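You operate a simulated robot arm through the tools that you are given. There is no shell and no other tool.

Carry out the task below with a simulated robot arm. There is one attempt and no reset: what you move stays moved.

## Task
The green plug's machine tripped the PLUG switch in the mains box: pull that plug, then switch PLUG back on.
Fine: its socket switch goes off before the plug is pulled; shut and latch the door again; the other plugs stay in and switched on.

It is judged by the outcome, as a careful person would: the job done as asked, and still so three seconds after it is handed in. It fails if anything else is knocked over, pushed out of place, dropped, spilled or broken.

## Robot
A 7-joint arm with a four-finger gripper, fixed in place. Base frame: the origin is at the foot of the arm, x ahead of it, y to its left, z up; the work surface is at about z = 0.7. Readings come in m, degrees, newtons and seconds.
Its first joint turns from -69.0 to 172.0 degrees. Payload 3.67 kg.
The tool frame sits at the grasp point between the pads (the TCP): z along the fingers, y along the line on which they close. The tips reach 0.028 m beyond it. The gripper opens to 0.112 m. The gripper's body begins 0.073 m behind the TCP.
Orientation is that of the tool frame in the base frame, as a unit quaternion [x, y, z, w]. With the fingers straight down and closing along the base's y, the tool's x points along the base's -x, its y along +y and its z along -z.

## Interface
- The arm moves only by the tool play_rows. Its argument "increments" is a list of rows, each a list of 3 entries, a list of its own where there are three numbers: the shift along the base's x, y, z in cm, then the turn, a rotation vector about the base's x, y, z in degrees, then the opening, from 0 (shut) to 1 (fully open). In form: [[[x, y, z], [ax, ay, az], hand], ...]. A call has 1 to 20 rows; each row shifts and turns the commanded pose from where the row before left it. A row lasts 0.2 s, in which the tool goes at most 0.05 m and 8.6 degrees; a call with a longer step from one row to the next is refused whole, and so is a gripper value outside its range. Where a pose cannot be reached the arm comes as near as it can. A force on the tool above 50 N (or 10 N above the force at the start of the call, whichever is more), or a blocked arm, ends the call early, and 0.2 s more pass. The fingers move at their own pace and stop on an object; they squeeze with about 40 N. The grip force told is the motor's: it shows also when the fingers shut on nothing. Time passes only in rows, and 0.2 s behind the last, so rows that do not move let the fingers close. It gives the time, the measured TCP pose, the force on the tool (base axes), the opening and the grip force at its end, in the units of the frame above (readings bear some noise), with the torque about the TCP (base axes, N m) and any sound that the robot's microphone picked up.
- Cameras (640 x 400 px; columns grow to the right, rows downward): "scene" is fixed at [0.2204, 0.6497, 1.3919]; the picture's right is [-0.96, -0.28, 0.00], its down [-0.02, 0.06, -1.00] and it looks along [0.28, -0.96, -0.06] (base axes); focal length 312 px, centre (320, 200). "wrist" rides on the gripper at [0.06, -0.018, -0.104] in the tool frame; the picture's right is [0.29, 0.96, 0.00], its down [-0.80, 0.24, -0.55] and it looks along [-0.53, 0.16, 0.83] (tool axes); focal length 234 px, centre (320, 200). There is no depth. A picture from a camera that has moved, and an enlarged one, comes with that camera's place and axes in the base frame and with its lens.
- get_image(camera): a new picture of that camera. No time passes.
- raise_lower(by): slides the trunk up (or, below 0, down) by that many m; the arm rides with it, the base frame stays. It gives what a move gives, with no picture.
- enlarge(camera, box): a new picture of the part [left, top, right, bottom] of that camera's present view, enlarged. No time passes.
- hand_in(): hands the job in; it is judged then, once.

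Nothing tells you positions but the pictures and the camera data. Unless the task says otherwise, let go and move clear before handing in.

The tools are called after "Emit:" as name(argument=value, ...) on one line, values as JSON. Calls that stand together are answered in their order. play_rows: Moves the arm, as the interface text tells. Its arguments: {"type":"object","properties":{"increments":{"type":"array","items":{"type":"array"}}},"required":["increments"]} The other tools are called the same way: raise_lower (by) slides the trunk up or down; get_image (camera) takes a picture; enlarge (camera, box) takes an enlarged picture of a part of a camera's view; hand_in () hands the job in.

At the start:

```text
time: 0.0
tcp_pos: [0.6548, -0.5905, 1.4633]
ee_rot: [0.001, 1.0, 0.001, 0.0]
ft_force: [-0.1, -0.6, 0.1]
ft_torque: [-0.01, 0.0, 0.0]
grip_width: 0.1119
finger_force: 0.1
trunk travel left (down, up): [-0.65, 0.19]
```

scene: 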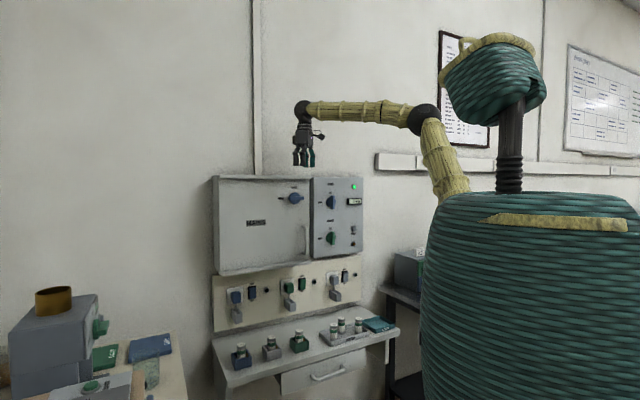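
wrist: 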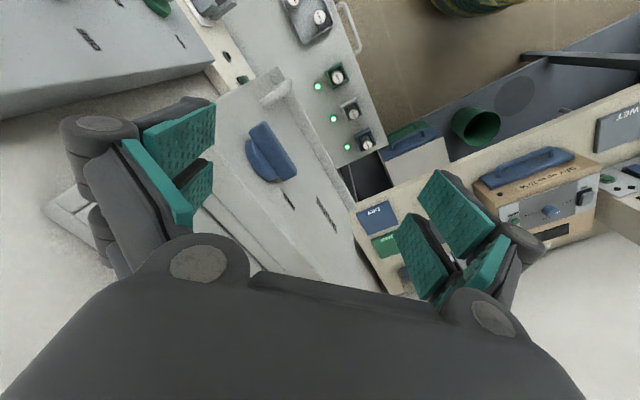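

I see a mains box on the wall with a door and a control panel, and below it a socket strip with three plugs. I'll look closer before moving.

Emit:
enlarge(camera="scene", box=[200, 160, 400, 285])

Emit:
enlarge(camera="scene", box=[200, 250, 380, 362])

Emit:
get_image(camera="wrist")

```text
3.20 times, centred on (300, 222) of scene
camera zoom: at [0.2204, 0.6497, 1.3919], right [-0.96, -0.28, 0.0], down [-0.02, 0.06, -1.0], along [0.28, -0.96, -0.06], focal length 999 px, centre (384, 128)
```

zoom: 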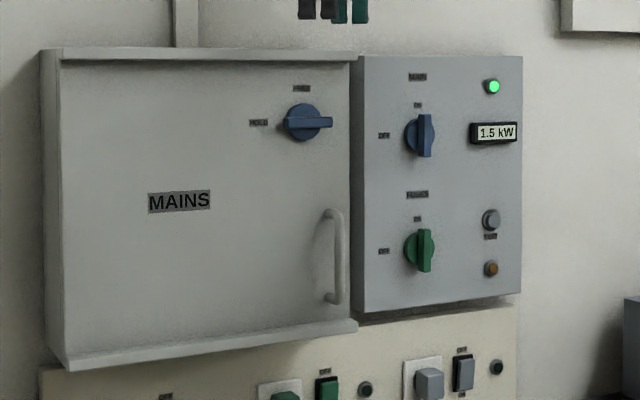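

```text
3.56 times, centred on (290, 306) of scene
camera zoom: at [0.2204, 0.6497, 1.3919], right [-0.96, -0.28, 0.0], down [-0.02, 0.06, -1.0], along [0.28, -0.96, -0.06], focal length 1110 px, centre (427, -177)
```

zoom: 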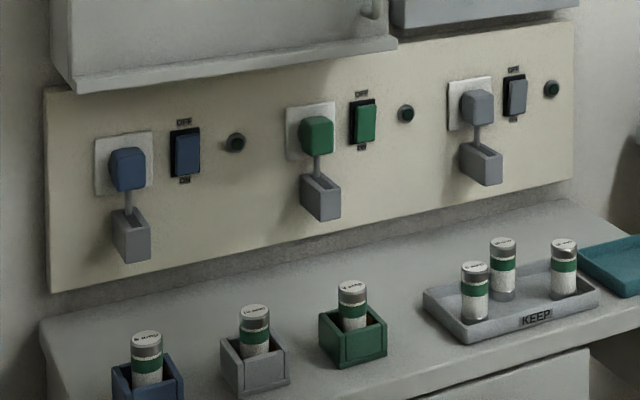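

```text
taken
camera wrist: at [0.5949, -0.6085, 1.568], right [-0.29, 0.96, 0.0], down [0.8, 0.24, 0.55], along [0.53, 0.16, -0.83], focal length 234 px, centre (320, 200)
```

wrist: 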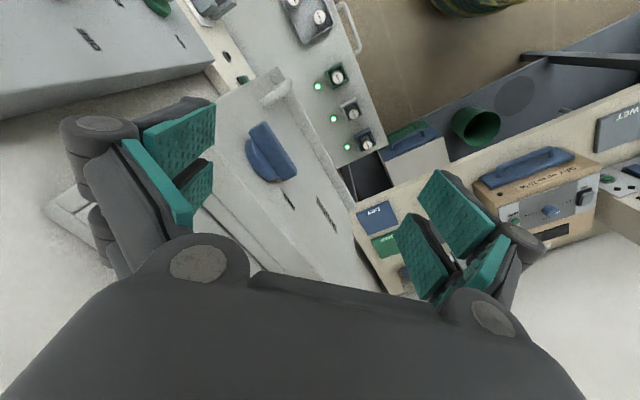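

The mains box has a latch knob (FREE/HOLD) and a handle on its door. The green plug is the middle socket with its own rocker switch. I'll zoom in on the details.

Emit:
enlarge(camera="scene", box=[272, 265, 336, 305])

Emit:
enlarge(camera="scene", box=[268, 180, 332, 220])

Emit:
enlarge(camera="scene", box=[308, 175, 372, 215])

Emit:
enlarge(camera="scene", box=[308, 215, 372, 255])

Emit:
enlarge(camera="scene", box=[220, 275, 284, 315])

Emit:
enlarge(camera="scene", box=[312, 260, 376, 300])

```text
10.00 times, centred on (304, 285) of scene
camera zoom: at [0.2204, 0.6497, 1.3919], right [-0.96, -0.28, 0.0], down [-0.02, 0.06, -1.0], along [0.28, -0.96, -0.06], focal length 3121 px, centre (480, -650)
```

zoom: 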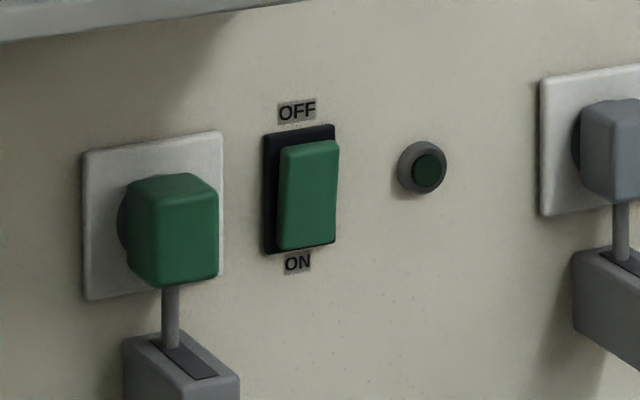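

```text
10.00 times, centred on (300, 200) of scene
camera zoom: at [0.2204, 0.6497, 1.3919], right [-0.96, -0.28, 0.0], down [-0.02, 0.06, -1.0], along [0.28, -0.96, -0.06], focal length 3121 px, centre (520, 200)
```

zoom: 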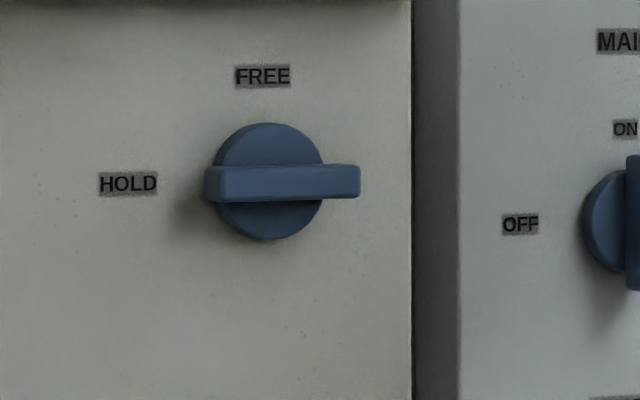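

```text
10.00 times, centred on (340, 195) of scene
camera zoom: at [0.2204, 0.6497, 1.3919], right [-0.96, -0.28, 0.0], down [-0.02, 0.06, -1.0], along [0.28, -0.96, -0.06], focal length 3121 px, centre (120, 250)
```

zoom: 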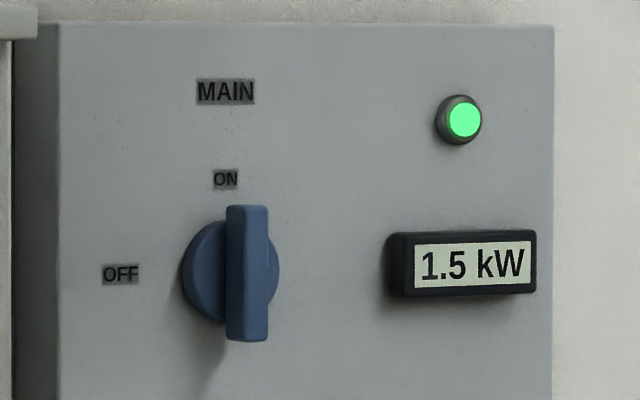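

```text
10.00 times, centred on (340, 235) of scene
camera zoom: at [0.2204, 0.6497, 1.3919], right [-0.96, -0.28, 0.0], down [-0.02, 0.06, -1.0], along [0.28, -0.96, -0.06], focal length 3121 px, centre (120, -150)
```

zoom: 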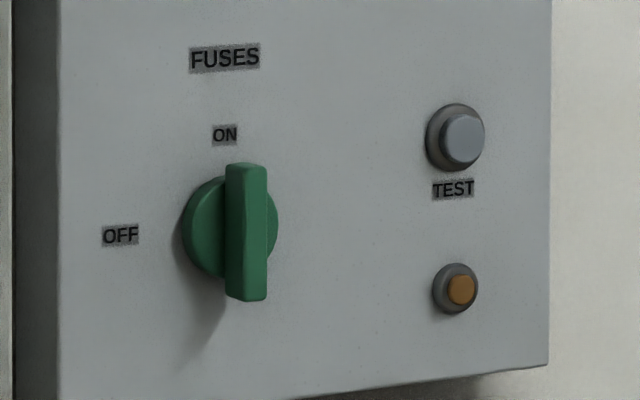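

```text
10.00 times, centred on (252, 295) of scene
camera zoom: at [0.2204, 0.6497, 1.3919], right [-0.96, -0.28, 0.0], down [-0.02, 0.06, -1.0], along [0.28, -0.96, -0.06], focal length 3121 px, centre (1000, -750)
```

zoom: 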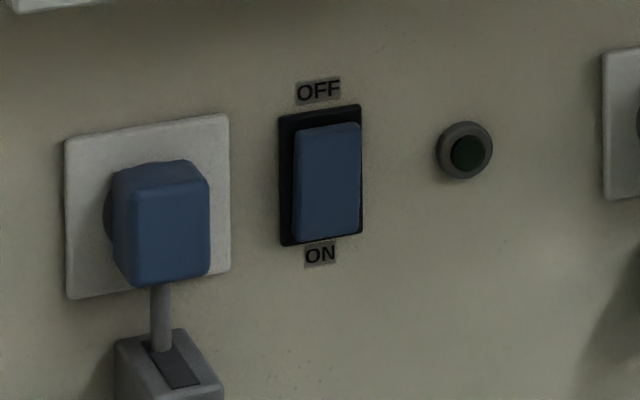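

```text
10.00 times, centred on (344, 280) of scene
camera zoom: at [0.2204, 0.6497, 1.3919], right [-0.96, -0.28, 0.0], down [-0.02, 0.06, -1.0], along [0.28, -0.96, -0.06], focal length 3121 px, centre (80, -600)
```

zoom: 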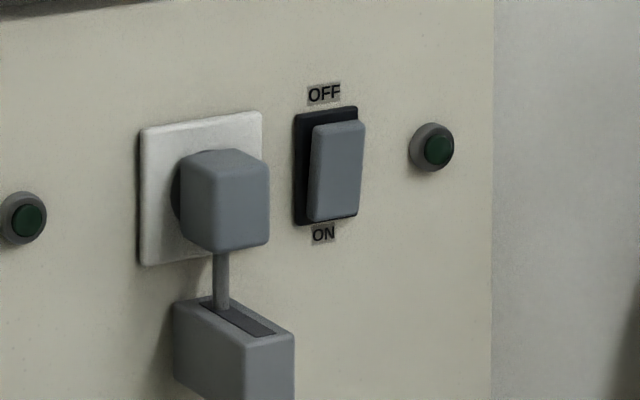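

The rockers are ON with the bottom pressed, so pressing the green rocker's top turns it OFF. The latch knob is horizontal, on HOLD. I'll back off from the box and turn the tool to face the wall to get a better look with the wrist camera.

Emit:
play_rows(increments=[[[0, 3, 0], [0, 0, 0], 1], [[0, 4, 0], [0, 0, 0], 1], [[0, 4, 0], [0, 0, 0], 1], [[0, 4, 0], [0, 0, 0], 1], [[0, 3, 0], [-6, 0, 0], 1], [[0, 2, 0], [-8, 0, 0], 1], [[0, 1, -1], [-8, 0, 0], 1], [[0, 0, -1], [-8, 0, 0], 1], [[0, 0, -1], [-8, 0, 0], 1], [[0, 0, -1], [-8, 0, 0], 1], [[0, 0, -1], [-8, 0, 0], 1], [[0, 0, -1], [-8, 0, 0], 1], [[0, 0, -1], [-8, 0, 0], 1], [[0, 0, -1], [-8, 0, 0], 1], [[0, 0, -1], [-8, 0, 0], 1], [[0, 0, -1], [-4, 0, 0], 1], [[0, 0, 0], [0, 0, 0], 1]])

Emit:
get_image(camera="wrist")

Emit:
get_image(camera="scene")

```text
time: 3.8
tcp_pos: [0.6453, -0.4169, 1.3551]
ee_rot: [0.019, 0.745, -0.667, -0.007]
ft_force: [0.9, 0.7, 0.0]
ft_torque: [0.01, 0.03, -0.03]
grip_width: 0.112
finger_force: 0.0
trunk travel left (down, up): [-0.65, 0.19]
stopped in row 17: the arm was blocked; the commanded pose is now the measured one
```

```text
taken
camera wrist: at [0.5894, -0.3136, 1.384], right [-0.27, 0.12, -0.96], down [0.82, 0.55, -0.16], along [0.5, -0.83, -0.24], focal length 234 px, centre (320, 200)
```

wrist: 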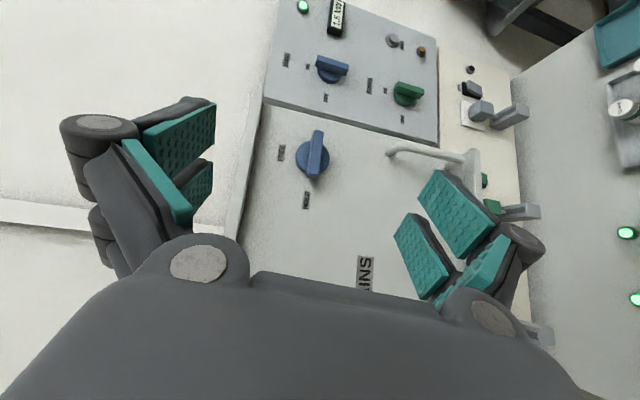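

```text
taken
```

scene: 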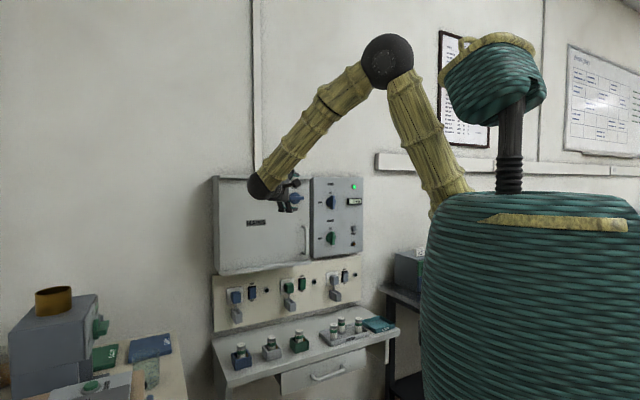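

The wrist camera now faces the wall: the latch knob is near (0.72, -0.66, 1.32) and the green plug near (0.765, -0.71, 0.88). I'll lower the trunk to bring the tool level with the sockets and look again.

Emit:
raise_lower(by=-0.4)

Emit:
get_image(camera="wrist")

Emit:
get_image(camera="scene")

```text
time: 7.6
tcp_pos: [0.6458, -0.418, 0.9561]
ee_rot: [0.019, 0.745, -0.666, -0.007]
ft_force: [-0.4, -0.2, -0.2]
ft_torque: [-0.02, 0.02, 0.02]
grip_width: 0.1119
finger_force: 0.0
trunk travel left (down, up): [-0.25, 0.59]
```

```text
taken
camera wrist: at [0.5888, -0.314, 0.984], right [-0.27, 0.12, -0.96], down [0.82, 0.55, -0.16], along [0.5, -0.83, -0.24], focal length 234 px, centre (320, 200)
```

wrist: 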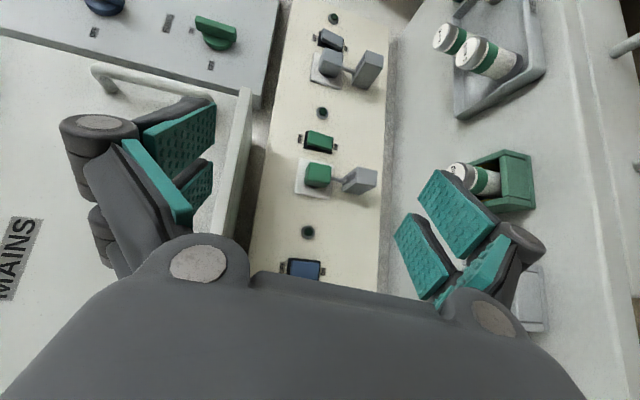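

```text
taken
```

scene: 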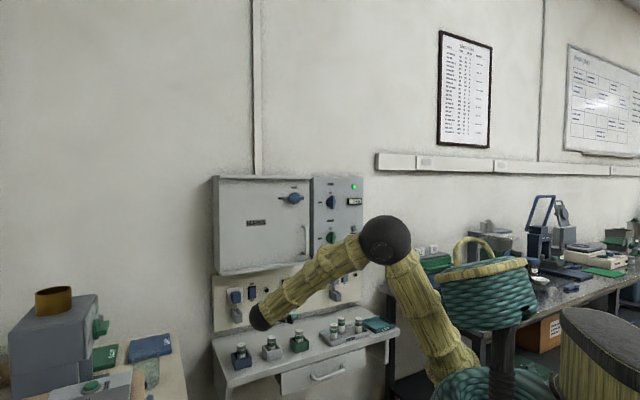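

The green rocker and plug are in clear view of the wrist camera. I'll enlarge to measure them.

Emit:
enlarge(camera="wrist", box=[270, 110, 398, 190])

Emit:
enlarge(camera="wrist", box=[280, 150, 408, 230])

```text
5.00 times, centred on (334, 150) of wrist
camera zoom: at [0.5888, -0.314, 0.984], right [-0.27, 0.12, -0.96], down [0.82, 0.55, -0.16], along [0.5, -0.83, -0.24], focal length 1171 px, centre (250, 450)
```

zoom: 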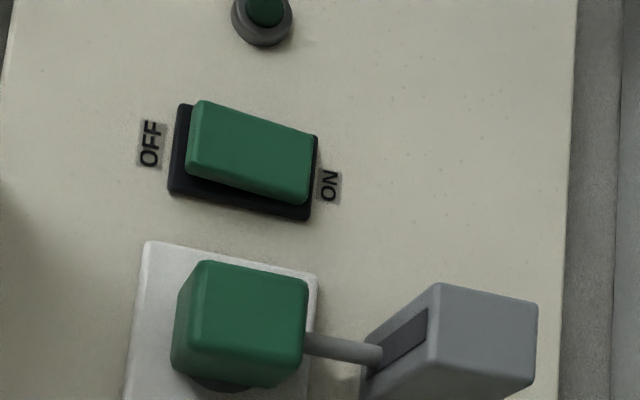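

```text
5.00 times, centred on (344, 190) of wrist
camera zoom: at [0.5888, -0.314, 0.984], right [-0.27, 0.12, -0.96], down [0.82, 0.55, -0.16], along [0.5, -0.83, -0.24], focal length 1171 px, centre (200, 250)
```

zoom: 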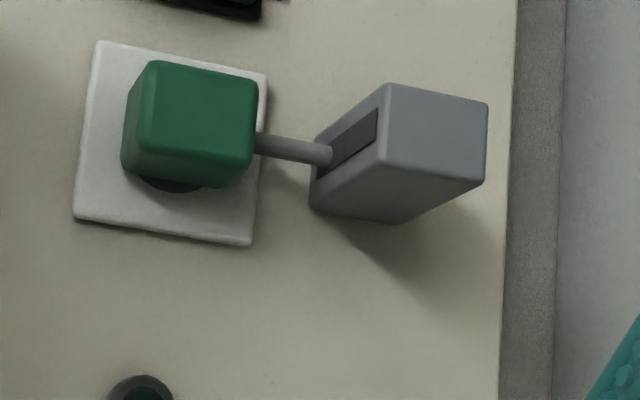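

I've estimated the rocker near (0.728, -0.757, 0.893). I'll move partway towards it with the tool squared up to the wall, then take a second view to triangulate.

Emit:
play_rows(increments=[[[2, -2, 0], [0, 0, 0], 1], [[2, -2, 0], [-1, 0, 0.4], 1], [[2, -2, 0], [-1.3, 0.2, 0.4], 1], [[2, -2, 0], [-1.4, 0.2, 0.4], 1], [[0, -2, 0], [-1.4, 0.2, 0.4], 1], [[0, -2, 0], [-1.3, 0.2, 0.4], 1], [[0, 0, 0], [0, 0, 0], 1]])

Emit:
get_image(camera="wrist")

Emit:
get_image(camera="scene")

```text
time: 8.6
tcp_pos: [0.6902, -0.5426, 0.9323]
ee_rot: [0.041, 0.767, -0.64, -0.018]
ft_force: [-0.7, 0.2, 0.9]
ft_torque: [0.03, -0.05, 0.03]
grip_width: 0.1117
finger_force: 0.1
trunk travel left (down, up): [-0.25, 0.59]
stopped in row 4: the arm was blocked; the commanded pose is now the measured one
```

```text
taken
camera wrist: at [0.6388, -0.4392, 0.9672], right [-0.25, 0.19, -0.95], down [0.85, 0.52, -0.12], along [0.47, -0.83, -0.29], focal length 234 px, centre (320, 200)
```

wrist: 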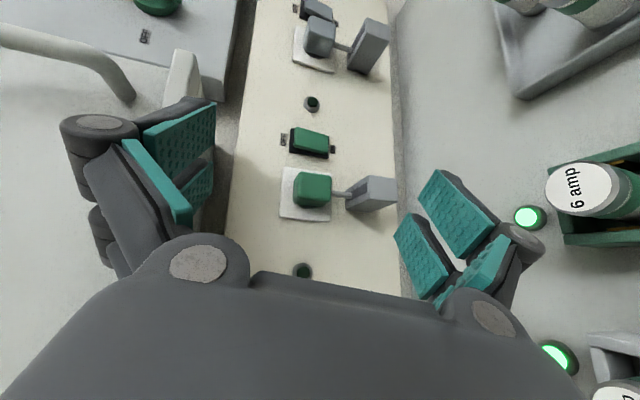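

```text
taken
```

scene: 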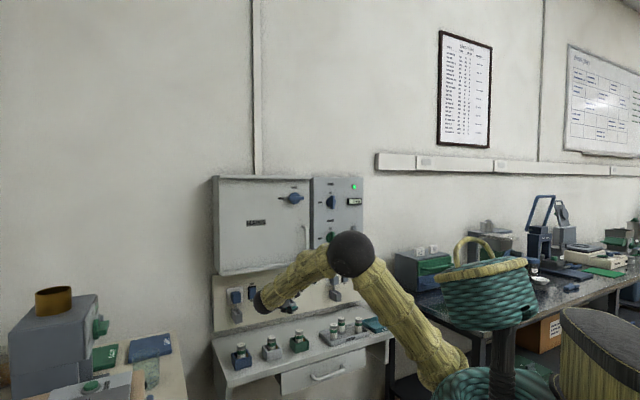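

The arm stalls before the tool is fully level in this roll. I'll roll the tool so the camera sits up and to the side, then check whether it can level out there.

Emit:
play_rows(increments=[[[0, 1, 0], [0, 8, 0], 1], [[0, 1, 0], [0, 8, 0], 1], [[0, 0, 0], [0, 8, 0], 1], [[0, 0, 0], [0, 8, 0], 1], [[0, 0, 0], [0, 8, 0], 1], [[0, 0, 0], [0, 8, 0], 1], [[0, 0, 0], [0, 0, 0], 1]])

Emit:
get_image(camera="scene")

```text
time: 10.3
tcp_pos: [0.667, -0.5772, 0.9011]
ee_rot: [-0.215, 0.728, -0.556, -0.339]
ft_force: [0.3, 0.1, 0.1]
ft_torque: [0.01, -0.03, 0.0]
grip_width: 0.112
finger_force: 0.0
trunk travel left (down, up): [-0.25, 0.59]
stopped in row 7: the arm was blocked; the commanded pose is now the measured one
```

```text
taken
```

scene: 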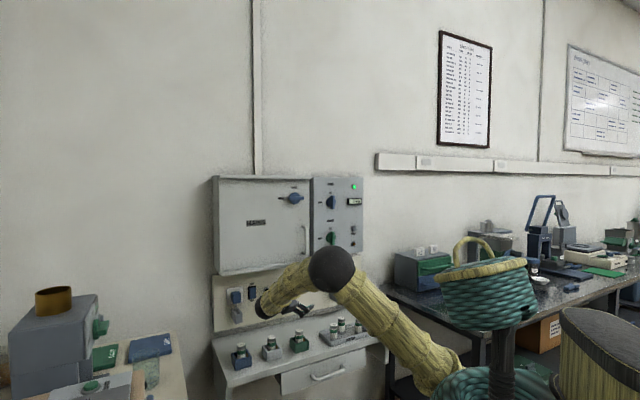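

An important correction: the box and board perspective shows the wall isn't square to y. Its normal is about (-0.67, 0.74), facing the robot. I'll back off, yaw the tool to face that wall, then roll the camera upright.

Emit:
play_rows(increments=[[[-1.7, 1.9, 1], [0, 0, 0], 1], [[-1.7, 1.9, 1], [0, 0, 0], 1], [[-1.7, 1.9, 1], [0, 0, 5], 1], [[-1.7, 1.9, 1], [0, 0, 7], 1], [[0, 0, 0.5], [0, 0, 8], 1], [[0, 0, 0.5], [0, 0, 8], 1], [[0, 0, 0.5], [0, 0, 8], 1], [[0, 0, 0.5], [0, 0, 8], 1], [[0, 0, 0], [0, 0, 8], 1], [[0, 0, 0], [0, 0, 5], 1], [[0, 0, 0], [0, 0, 0], 1]])

Emit:
get_image(camera="scene")

```text
time: 11.3
tcp_pos: [0.6043, -0.5543, 0.7896]
ee_rot: [-0.311, 0.707, -0.504, -0.385]
ft_force: [-0.6, -1.1, 0.8]
ft_torque: [0.02, 0.01, 0.02]
grip_width: 0.1118
finger_force: 0.1
trunk travel left (down, up): [-0.25, 0.59]
stopped in row 4: the arm was blocked; the commanded pose is now the measured one
```

```text
taken
```

scene: 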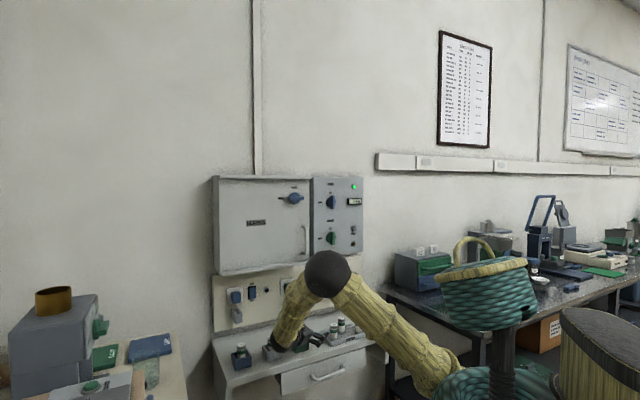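

The arm dropped unexpectedly towards the shelf with the vials. I'll check what is around the gripper before moving any further.

Emit:
get_image(camera="wrist")

Emit:
enlarge(camera="scene", box=[220, 290, 380, 390])

```text
taken
camera wrist: at [0.6126, -0.4639, 0.8704], right [-0.94, 0.27, -0.21], down [0.34, 0.64, -0.69], along [-0.06, -0.72, -0.69], focal length 234 px, centre (320, 200)
```

wrist: 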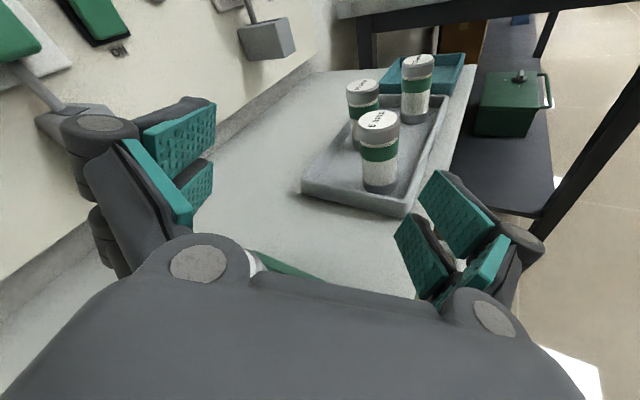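

```text
4.00 times, centred on (300, 340) of scene
camera zoom: at [0.2204, 0.6497, 1.3919], right [-0.96, -0.28, 0.0], down [-0.02, 0.06, -1.0], along [0.28, -0.96, -0.06], focal length 1248 px, centre (400, -360)
```

zoom: 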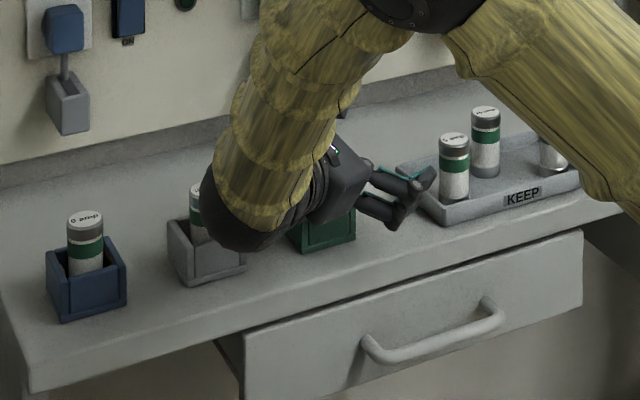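

Nothing has been touched: forces are near zero. I'll raise the trunk straight up to clear the shelf, then undo the awkward wrist configuration.

Emit:
raise_lower(by=0.17)

Emit:
get_image(camera="scene")

Emit:
get_image(camera="wrist")

```text
time: 13.2
tcp_pos: [0.6032, -0.5542, 0.9596]
ee_rot: [-0.312, 0.707, -0.504, -0.385]
ft_force: [-0.2, 0.1, -0.6]
ft_torque: [0.04, 0.01, -0.01]
grip_width: 0.112
finger_force: 0.1
trunk travel left (down, up): [-0.42, 0.42]
```

```text
taken
```

scene: 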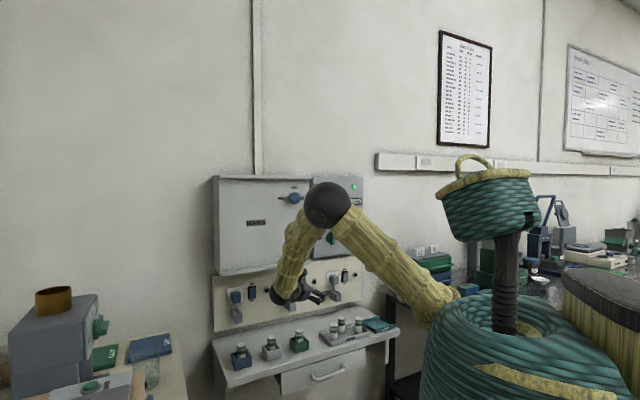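

```text
taken
camera wrist: at [0.6129, -0.4633, 1.0408], right [-0.94, 0.27, -0.21], down [0.33, 0.64, -0.69], along [-0.05, -0.72, -0.69], focal length 234 px, centre (320, 200)
```

wrist: 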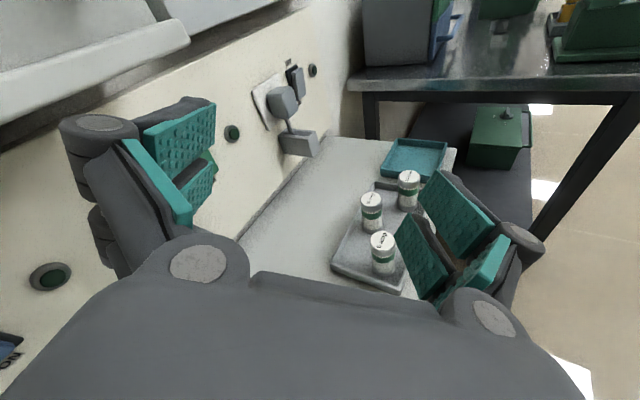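

I'm clear of the shelf. I'll unwind the wrist to the original tool-down orientation while backing up a little.

Emit:
play_rows(increments=[[[-0.2, 0.3, 1.4], [5.83, -4.45, -3.61], 1], [[-0.2, 0.3, 1.4], [5.83, -4.45, -3.61], 1], [[-0.2, 0.3, 1.4], [5.83, -4.45, -3.61], 1], [[-0.2, 0.3, 1.4], [5.83, -4.45, -3.61], 1], [[-0.2, 0.3, 1.4], [5.83, -4.45, -3.61], 1], [[-0.2, 0.3, 1.4], [5.83, -4.45, -3.61], 1]])

Emit:
get_image(camera="scene")

```text
time: 14.6
tcp_pos: [0.5936, -0.5346, 1.0459]
ee_rot: [-0.153, 0.937, -0.25, -0.191]
ft_force: [-0.5, 0.8, 0.5]
ft_torque: [-0.01, 0.0, 0.01]
grip_width: 0.1119
finger_force: 0.1
trunk travel left (down, up): [-0.42, 0.42]
```

```text
taken
```

scene: 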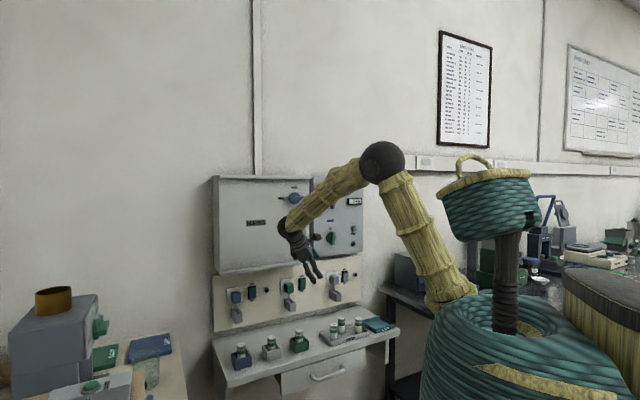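

The arm is following cleanly now. I'll swing to a wall-facing orientation with the camera below, which keeps the wrist nearly straight: first to a 30° upward pitch along the wall's inward direction.

Emit:
play_rows(increments=[[[-0.2, 0.3, 0.3], [1.04, -6.33, -5.31], 1], [[-0.2, 0.3, 0.3], [1.04, -6.33, -5.31], 1], [[-0.2, 0.3, 0.3], [1.04, -6.33, -5.31], 1], [[-0.2, 0.3, 0.3], [1.04, -6.33, -5.31], 1], [[-0.2, 0.3, 0.3], [1.04, -6.33, -5.31], 1], [[-0.2, 0.3, 0.3], [1.04, -6.33, -5.31], 1], [[-0.2, 0.3, 0.3], [1.04, -6.33, -5.31], 1], [[-0.2, 0.3, 0.3], [1.04, -6.33, -5.31], 1], [[-0.2, 0.3, 0.3], [1.04, -6.33, -5.31], 1], [[-0.2, 0.3, 0.3], [1.04, -6.33, -5.31], 1]])

Emit:
get_image(camera="scene")

```text
time: 16.8
tcp_pos: [0.5715, -0.505, 1.0776]
ee_rot: [0.393, 0.882, -0.106, 0.237]
ft_force: [-0.2, 0.0, 0.4]
ft_torque: [0.01, 0.0, -0.04]
grip_width: 0.1119
finger_force: 0.1
trunk travel left (down, up): [-0.42, 0.42]
```

```text
taken
```

scene: 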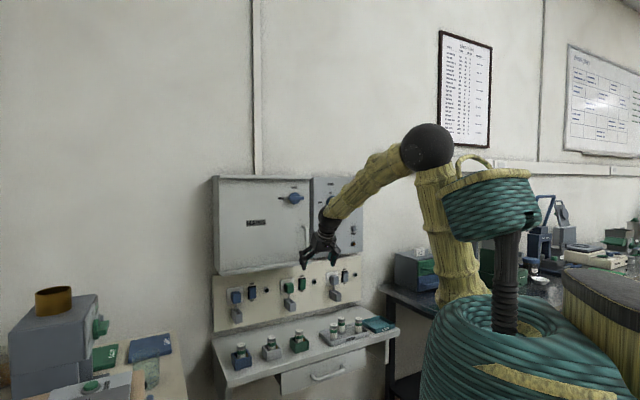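

The arm is tracking well. Now I'll pitch the tool up to level, facing the wall.

Emit:
play_rows(increments=[[[0, 0, 0], [-5.57, -5.02, 0], 1], [[0, 0, 0], [-5.57, -5.02, 0], 1], [[0, 0, 0], [-5.57, -5.02, 0], 1], [[0, 0, 0], [-5.57, -5.02, 0], 1], [[0, 0, 0], [-5.57, -5.02, 0], 1], [[0, 0, 0], [-5.57, -5.02, 0], 1], [[0, 0, 0], [-5.57, -5.02, 0], 1], [[0, 0, 0], [-5.57, -5.02, 0], 1]])

Emit:
get_image(camera="scene")

Emit:
get_image(camera="wrist")

```text
time: 18.8
tcp_pos: [0.5627, -0.5706, 1.0564]
ee_rot: [0.346, 0.746, -0.173, 0.543]
ft_force: [0.8, 0.5, -0.2]
ft_torque: [0.01, -0.02, -0.03]
grip_width: 0.1119
finger_force: 0.1
out of reach, approached as far as the arm can: row 4, 5, 6, 7, 8
trunk travel left (down, up): [-0.42, 0.42]
stopped in row 8: the arm was blocked; the commanded pose is now the measured one
```

```text
taken
```

scene: 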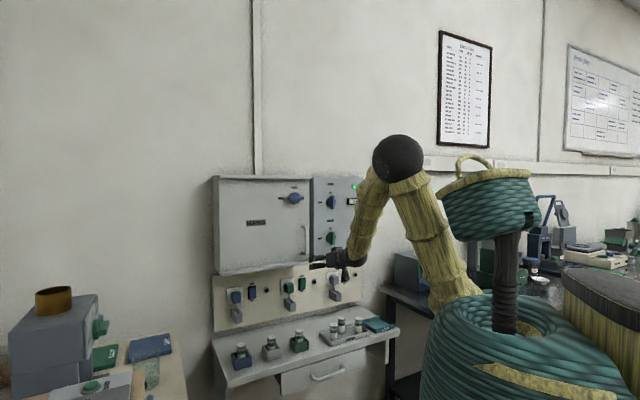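

```text
taken
camera wrist: at [0.4679, -0.4977, 1.0345], right [0.62, 0.77, -0.15], down [-0.08, 0.26, 0.96], along [0.78, -0.59, 0.22], focal length 234 px, centre (320, 200)
```

wrist: 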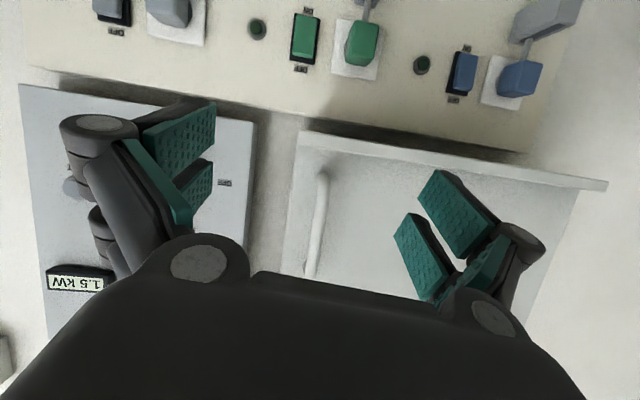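

The tool is nearly level; the forearm is just too steep. I'll raise the tool relative to the shoulder so the forearm flattens out, and finish levelling there.

Emit:
play_rows(increments=[[[-0.3, 0.6, 3], [0, 0, 0], 1], [[-0.3, 0.6, 4], [0, 0, 0], 1], [[-0.3, 0.6, 4], [0, 0, 0], 1], [[-0.3, 0.6, 4], [0, 0, 0], 1], [[0, 0.3, 4], [-1.9, -1.7, -0.7], 1], [[0, 0, 3], [-1.9, -1.7, -0.7], 1], [[0, 0, 3], [-1.9, -1.7, -0.7], 1], [[0, 0, 0], [-1.9, -1.7, -0.7], 1], [[0, 0, 0], [-1.9, -1.7, -0.7], 1], [[0, 0, 0], [-1.9, -1.7, -0.7], 1], [[0, 0, 0], [-1.9, -1.7, -0.7], 1], [[0, 0, 0], [-1.9, -1.7, -0.7], 1]])

Emit:
get_image(camera="scene")

Emit:
get_image(camera="wrist")

```text
time: 21.6
tcp_pos: [0.5605, -0.6671, 1.2608]
ee_rot: [0.365, 0.635, -0.221, 0.644]
ft_force: [0.2, -0.5, 0.7]
ft_torque: [0.02, 0.0, -0.01]
grip_width: 0.1117
finger_force: 0.2
out of reach, approached as far as the arm can: row 3, 4, 5, 6, 7, 11, 12
trunk travel left (down, up): [-0.42, 0.42]
stopped in row 12: the arm was blocked; the commanded pose is now the measured one
```

```text
taken
```

scene: 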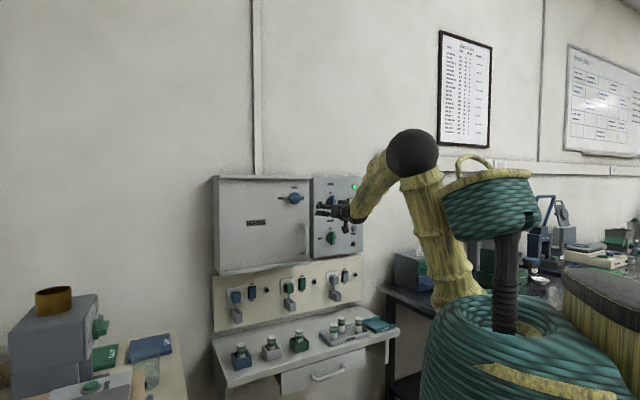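

```text
taken
camera wrist: at [0.486, -0.5896, 1.2061], right [0.74, 0.66, -0.1], down [-0.26, 0.43, 0.87], along [0.61, -0.62, 0.49], focal length 234 px, centre (320, 200)
```

wrist: 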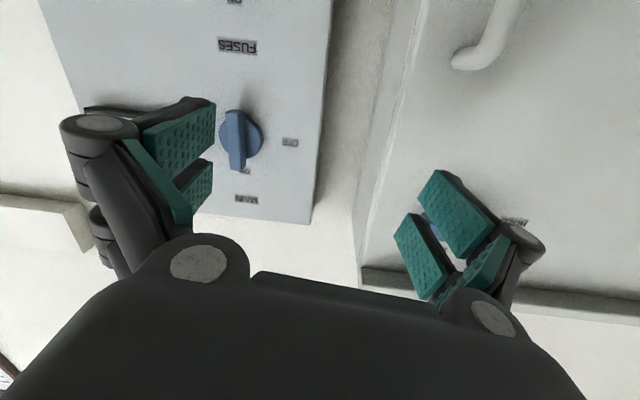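

The tool now faces the wall squarely and the wrist is nearly straight. I'll close the fingers for a slimmer profile, then lower the trunk towards the sockets, staying above the vials.

Emit:
play_rows(increments=[[[0, 0, 0], [0, 0, 0], 0.3], [[0, 0, 0], [0, 0, 0], 0.0], [[0, 0, 0], [0, 0, 0], 0.0]])

Emit:
raise_lower(by=-0.3)

Emit:
get_image(camera="wrist")

Emit:
get_image(camera="scene")

```text
time: 22.4
tcp_pos: [0.5616, -0.6664, 1.2609]
ee_rot: [0.364, 0.635, -0.222, 0.644]
ft_force: [0.2, 0.2, -0.6]
ft_torque: [0.0, 0.0, 0.0]
grip_width: 0.0
finger_force: 35.0
trunk travel left (down, up): [-0.42, 0.42]
```

```text
time: 25.4
tcp_pos: [0.5612, -0.6665, 0.9602]
ee_rot: [0.364, 0.635, -0.222, 0.644]
ft_force: [0.0, -0.2, -0.5]
ft_torque: [0.02, 0.01, -0.02]
grip_width: 0.0001
finger_force: 35.8
trunk travel left (down, up): [-0.12, 0.72]
```

```text
taken
camera wrist: at [0.4861, -0.5889, 0.9068], right [0.74, 0.66, -0.1], down [-0.26, 0.43, 0.87], along [0.61, -0.62, 0.49], focal length 234 px, centre (320, 200)
```

wrist: 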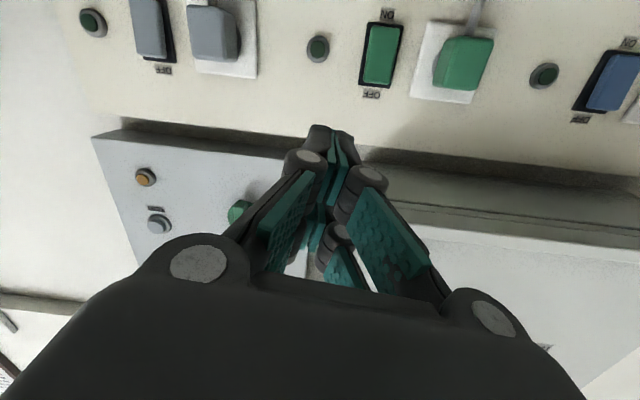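

```text
taken
```

scene: 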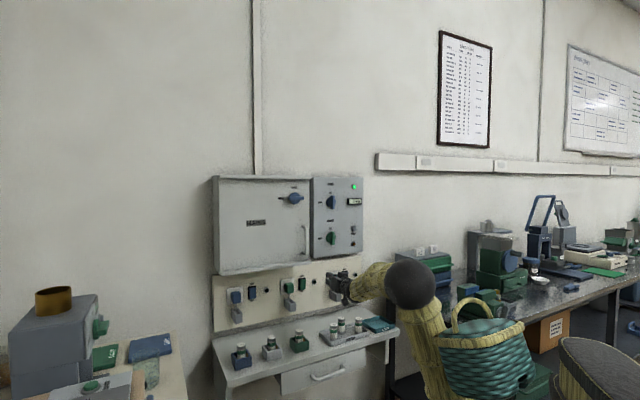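

I can now see the sockets straight on, upside down in the image. I'll enlarge this view to locate the green rocker and plug precisely.

Emit:
enlarge(camera="wrist", box=[300, 0, 540, 150])

Emit:
enlarge(camera="wrist", box=[60, 0, 300, 150])

Emit:
enlarge(camera="scene", box=[200, 250, 380, 362])

```text
2.67 times, centred on (420, 75) of wrist
camera zoom: at [0.4861, -0.5889, 0.9068], right [0.74, 0.66, -0.1], down [-0.26, 0.43, 0.87], along [0.61, -0.62, 0.49], focal length 624 px, centre (53, 533)
```

zoom: 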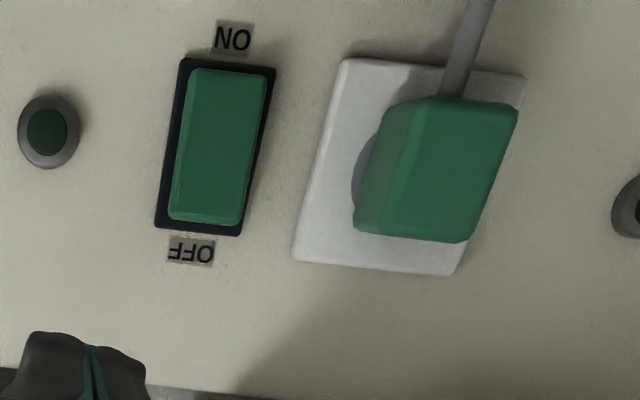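

```text
2.67 times, centred on (180, 75) of wrist
camera zoom: at [0.4861, -0.5889, 0.9068], right [0.74, 0.66, -0.1], down [-0.26, 0.43, 0.87], along [0.61, -0.62, 0.49], focal length 624 px, centre (693, 533)
```

zoom: 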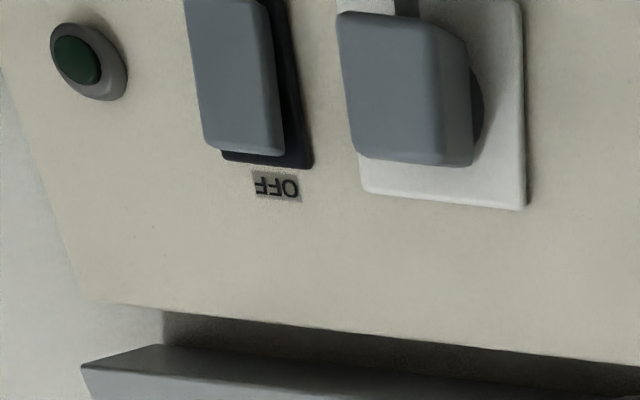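

```text
3.56 times, centred on (290, 306) of scene
camera zoom: at [0.2204, 0.6497, 1.3919], right [-0.96, -0.28, 0.0], down [-0.02, 0.06, -1.0], along [0.28, -0.96, -0.06], focal length 1110 px, centre (427, -177)
```

zoom: 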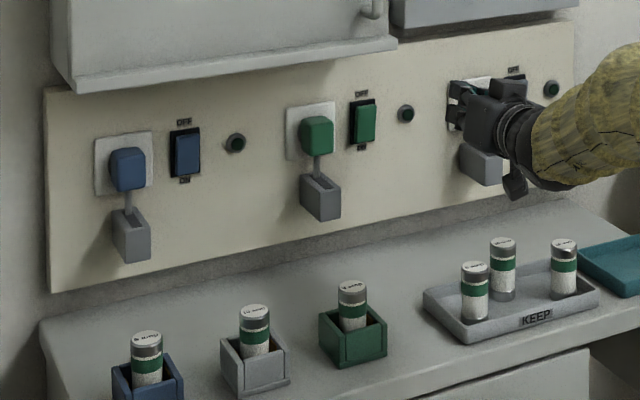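

I've triangulated from two wrist views: the wall's inward direction is (0.716, -0.698), the green rocker centre is (0.7335, -0.771, 0.890) and the plug plate centre (0.788, -0.716, 0.889). Next I'll square the tool up and move in front of the rocker's upper (OFF) half.

Emit:
play_rows(increments=[[[1.48, -0.39, -0.8], [-1.75, 0.85, 0.83], 0], [[1.48, -0.39, -0.8], [-1.75, 0.85, 0.83], 0], [[1.48, -0.39, -0.8], [-1.75, 0.85, 0.83], 0], [[1.48, -0.39, -0.8], [-1.75, 0.85, 0.83], 0], [[1.48, -0.39, -0.8], [-1.75, 0.85, 0.83], 0], [[1.48, -0.39, -0.8], [-1.75, 0.85, 0.83], 0], [[0, 0, 0], [0, 0, 0], 0]])

Emit:
get_image(camera="wrist")

Emit:
enlarge(camera="scene", box=[220, 240, 380, 340])

```text
time: 27.0
tcp_pos: [0.6417, -0.7044, 0.9008]
ee_rot: [0.277, 0.656, -0.268, 0.649]
ft_force: [0.0, 0.0, -0.2]
ft_torque: [-0.01, -0.01, -0.02]
grip_width: 0.0
finger_force: 35.6
trunk travel left (down, up): [-0.12, 0.72]
```

```text
taken
camera wrist: at [0.5558, -0.6423, 0.8433], right [0.68, 0.68, -0.28], down [-0.21, 0.55, 0.81], along [0.7, -0.49, 0.52], focal length 234 px, centre (320, 200)
```

wrist: 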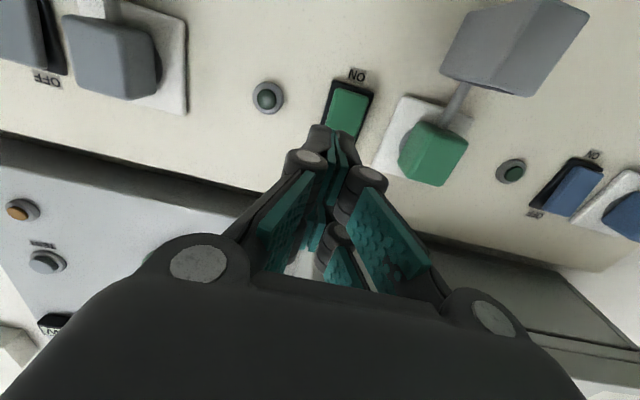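

```text
4.00 times, centred on (300, 290) of scene
camera zoom: at [0.2204, 0.6497, 1.3919], right [-0.96, -0.28, 0.0], down [-0.02, 0.06, -1.0], along [0.28, -0.96, -0.06], focal length 1248 px, centre (400, -160)
```

zoom: 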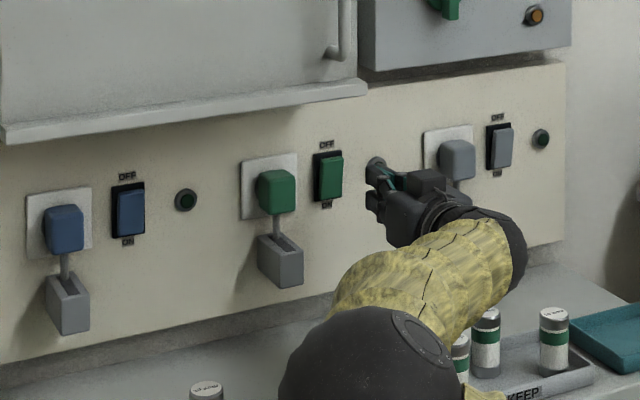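

The tool is now square to the wall with a comfortable elbow. I'll check whether the arm has settled, since the measured pose differs slightly from the commanded one.

Emit:
play_rows(increments=[[[0, 0, 0], [0, 0, 0], 0], [[0, 0, 0], [0, 0, 0], 0]])

```text
time: 27.6
tcp_pos: [0.6406, -0.7066, 0.9036]
ee_rot: [0.278, 0.656, -0.269, 0.648]
ft_force: [-0.4, 0.0, -0.1]
ft_torque: [0.01, 0.0, 0.0]
grip_width: 0.0
finger_force: 35.7
trunk travel left (down, up): [-0.12, 0.72]
```

Emit:
play_rows(increments=[[[0.716, -0.698, 0], [0, 0, 0], 0], [[0.716, -0.698, 0], [0, 0, 0], 0], [[0.716, -0.698, 0], [0, 0, 0], 0], [[0, 0, 0], [0, 0, 0], 0]])

```text
time: 28.6
tcp_pos: [0.6721, -0.7094, 0.9142]
ee_rot: [0.264, 0.655, -0.268, 0.656]
ft_force: [0.6, 0.3, -0.3]
ft_torque: [-0.01, 0.01, 0.03]
grip_width: 0.0002
finger_force: 35.6
trunk travel left (down, up): [-0.12, 0.72]
```

The arm now tracks within 2 mm. I'll verify the tip's alignment with the rocker before pressing.

Emit:
enlarge(camera="scene", box=[268, 260, 348, 310])

Emit:
get_image(camera="wrist")

```text
8.00 times, centred on (308, 285) of scene
camera zoom: at [0.2204, 0.6497, 1.3919], right [-0.96, -0.28, 0.0], down [-0.02, 0.06, -1.0], along [0.28, -0.96, -0.06], focal length 2496 px, centre (416, -480)
```

zoom: 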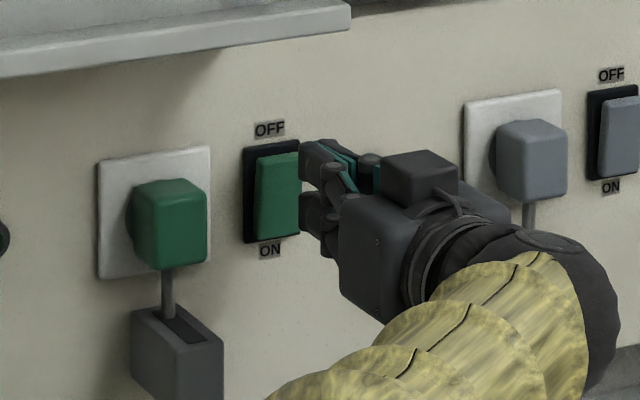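

```text
taken
camera wrist: at [0.5859, -0.6494, 0.8543], right [0.67, 0.69, -0.29], down [-0.23, 0.56, 0.79], along [0.71, -0.46, 0.53], focal length 234 px, centre (320, 200)
```

wrist: 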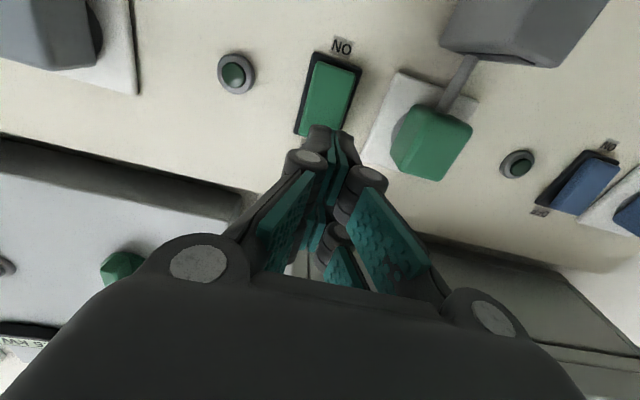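

Emit:
enlarge(camera="scene", box=[292, 270, 332, 295])

Emit:
enlarge(camera="wrist", box=[240, 20, 480, 170])

```text
16.00 times, centred on (312, 282) of scene
camera zoom: at [0.2204, 0.6497, 1.3919], right [-0.96, -0.28, 0.0], down [-0.02, 0.06, -1.0], along [0.28, -0.96, -0.06], focal length 4993 px, centre (448, -1120)
```

zoom: 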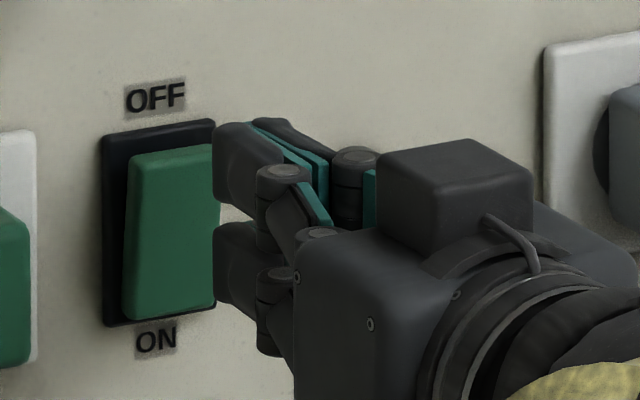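

```text
2.67 times, centred on (360, 95) of wrist
camera zoom: at [0.5859, -0.6494, 0.8543], right [0.67, 0.69, -0.29], down [-0.23, 0.56, 0.79], along [0.71, -0.46, 0.53], focal length 624 px, centre (213, 480)
```

zoom: 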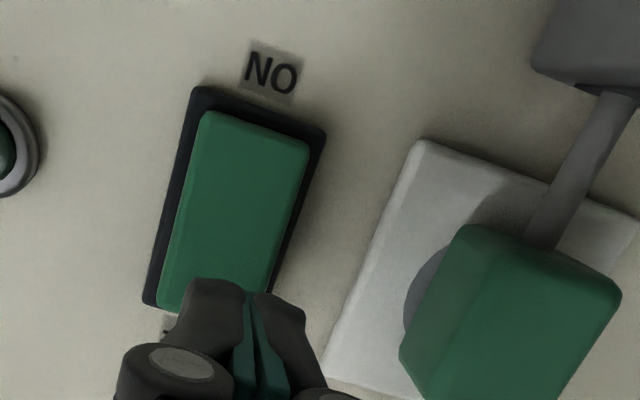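

The finger prongs span about ±2.5 cm vertically, so I'll raise slightly so that only the lower prong presses the rocker's top half. Then I'll push in gently.

Emit:
play_rows(increments=[[[0.716, -0.698, 0.35], [0, 0, 0], 0], [[0.716, -0.698, 0.35], [0, 0, 0], 0], [[0.716, -0.698, 0], [0, 0, 0], 0], [[0.286, -0.279, 0], [0, 0, 0], 0], [[0.286, -0.279, 0], [0, 0, 0], 0], [[0.286, -0.279, 0], [0, 0, 0], 0], [[0.286, -0.279, 0], [0, 0, 0], 0]])

Emit:
enlarge(camera="scene", box=[276, 260, 340, 300])

Emit:
enlarge(camera="wrist", box=[240, 20, 480, 170])

```text
time: 30.2
tcp_pos: [0.7065, -0.7417, 0.9215]
ee_rot: [0.265, 0.655, -0.267, 0.655]
ft_force: [-1.3, 1.6, -0.3]
ft_torque: [0.0, 0.01, 0.03]
grip_width: 0.0
finger_force: 35.6
trunk travel left (down, up): [-0.12, 0.72]
```

```text
10.00 times, centred on (308, 280) of scene
camera zoom: at [0.2204, 0.6497, 1.3919], right [-0.96, -0.28, 0.0], down [-0.02, 0.06, -1.0], along [0.28, -0.96, -0.06], focal length 3121 px, centre (440, -600)
```

zoom: 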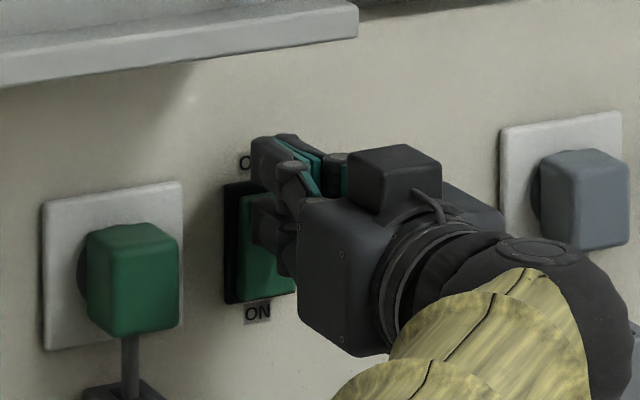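

```text
2.67 times, centred on (360, 95) of wrist
camera zoom: at [0.6188, -0.6822, 0.8614], right [0.67, 0.68, -0.29], down [-0.23, 0.56, 0.8], along [0.71, -0.46, 0.53], focal length 624 px, centre (213, 480)
```

zoom: 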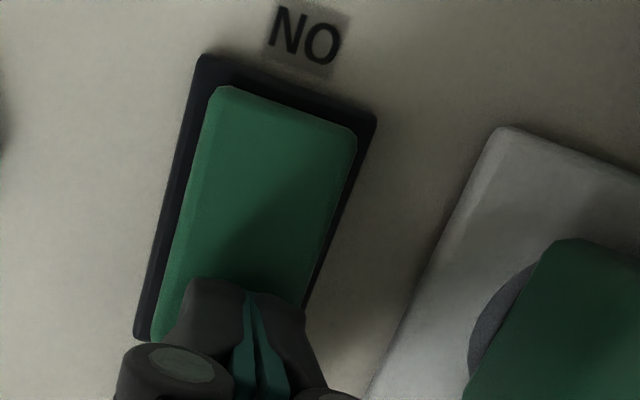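

There's light contact (about 2 N) on the rocker's top. I'll keep pressing in small steps.

Emit:
play_rows(increments=[[[0.215, -0.21, 0], [0, 0, 0], 0], [[0.215, -0.21, 0], [0, 0, 0], 0], [[0.215, -0.21, 0], [0, 0, 0], 0], [[0.143, -0.14, 0], [0, 0, 0], 0]])

Emit:
enlarge(camera="wrist", box=[240, 20, 480, 170])

Emit:
enlarge(camera="scene", box=[276, 260, 340, 300])

```text
time: 30.9
tcp_pos: [0.7083, -0.7444, 0.9228]
ee_rot: [0.265, 0.655, -0.268, 0.655]
ft_force: [-18.0, 22.0, -1.1]
ft_torque: [0.52, 0.5, 0.04]
grip_width: 0.0061
finger_force: 35.8
trunk travel left (down, up): [-0.12, 0.72]
stopped in row 3: the force on the tool passed its limit at 59 N (the readings are from after the stop); the commanded pose is now the measured one
```

```text
2.67 times, centred on (360, 95) of wrist
camera zoom: at [0.6213, -0.6846, 0.862], right [0.67, 0.68, -0.29], down [-0.23, 0.56, 0.8], along [0.71, -0.47, 0.53], focal length 624 px, centre (213, 480)
```

zoom: 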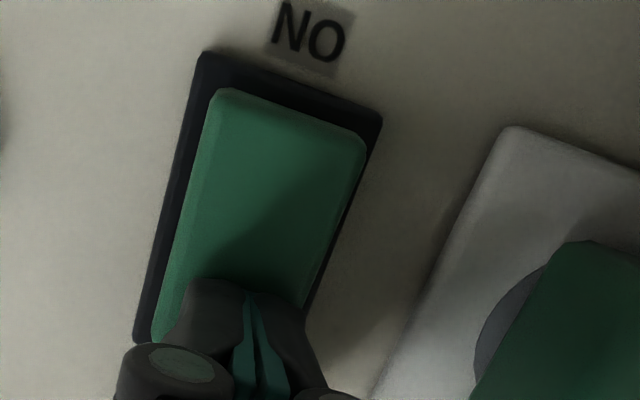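

```text
10.00 times, centred on (308, 280) of scene
camera zoom: at [0.2204, 0.6497, 1.3919], right [-0.96, -0.28, 0.0], down [-0.02, 0.06, -1.0], along [0.28, -0.96, -0.06], focal length 3121 px, centre (440, -600)
```

zoom: 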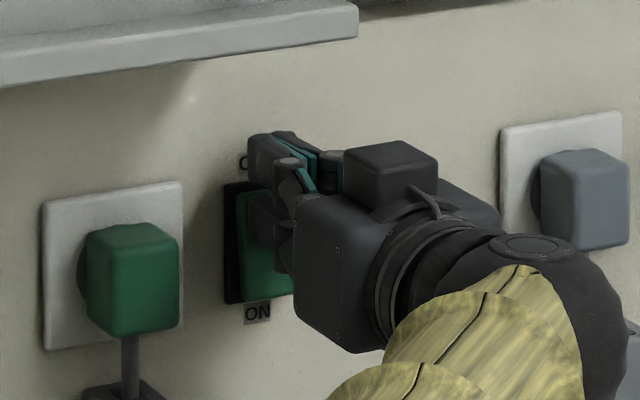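

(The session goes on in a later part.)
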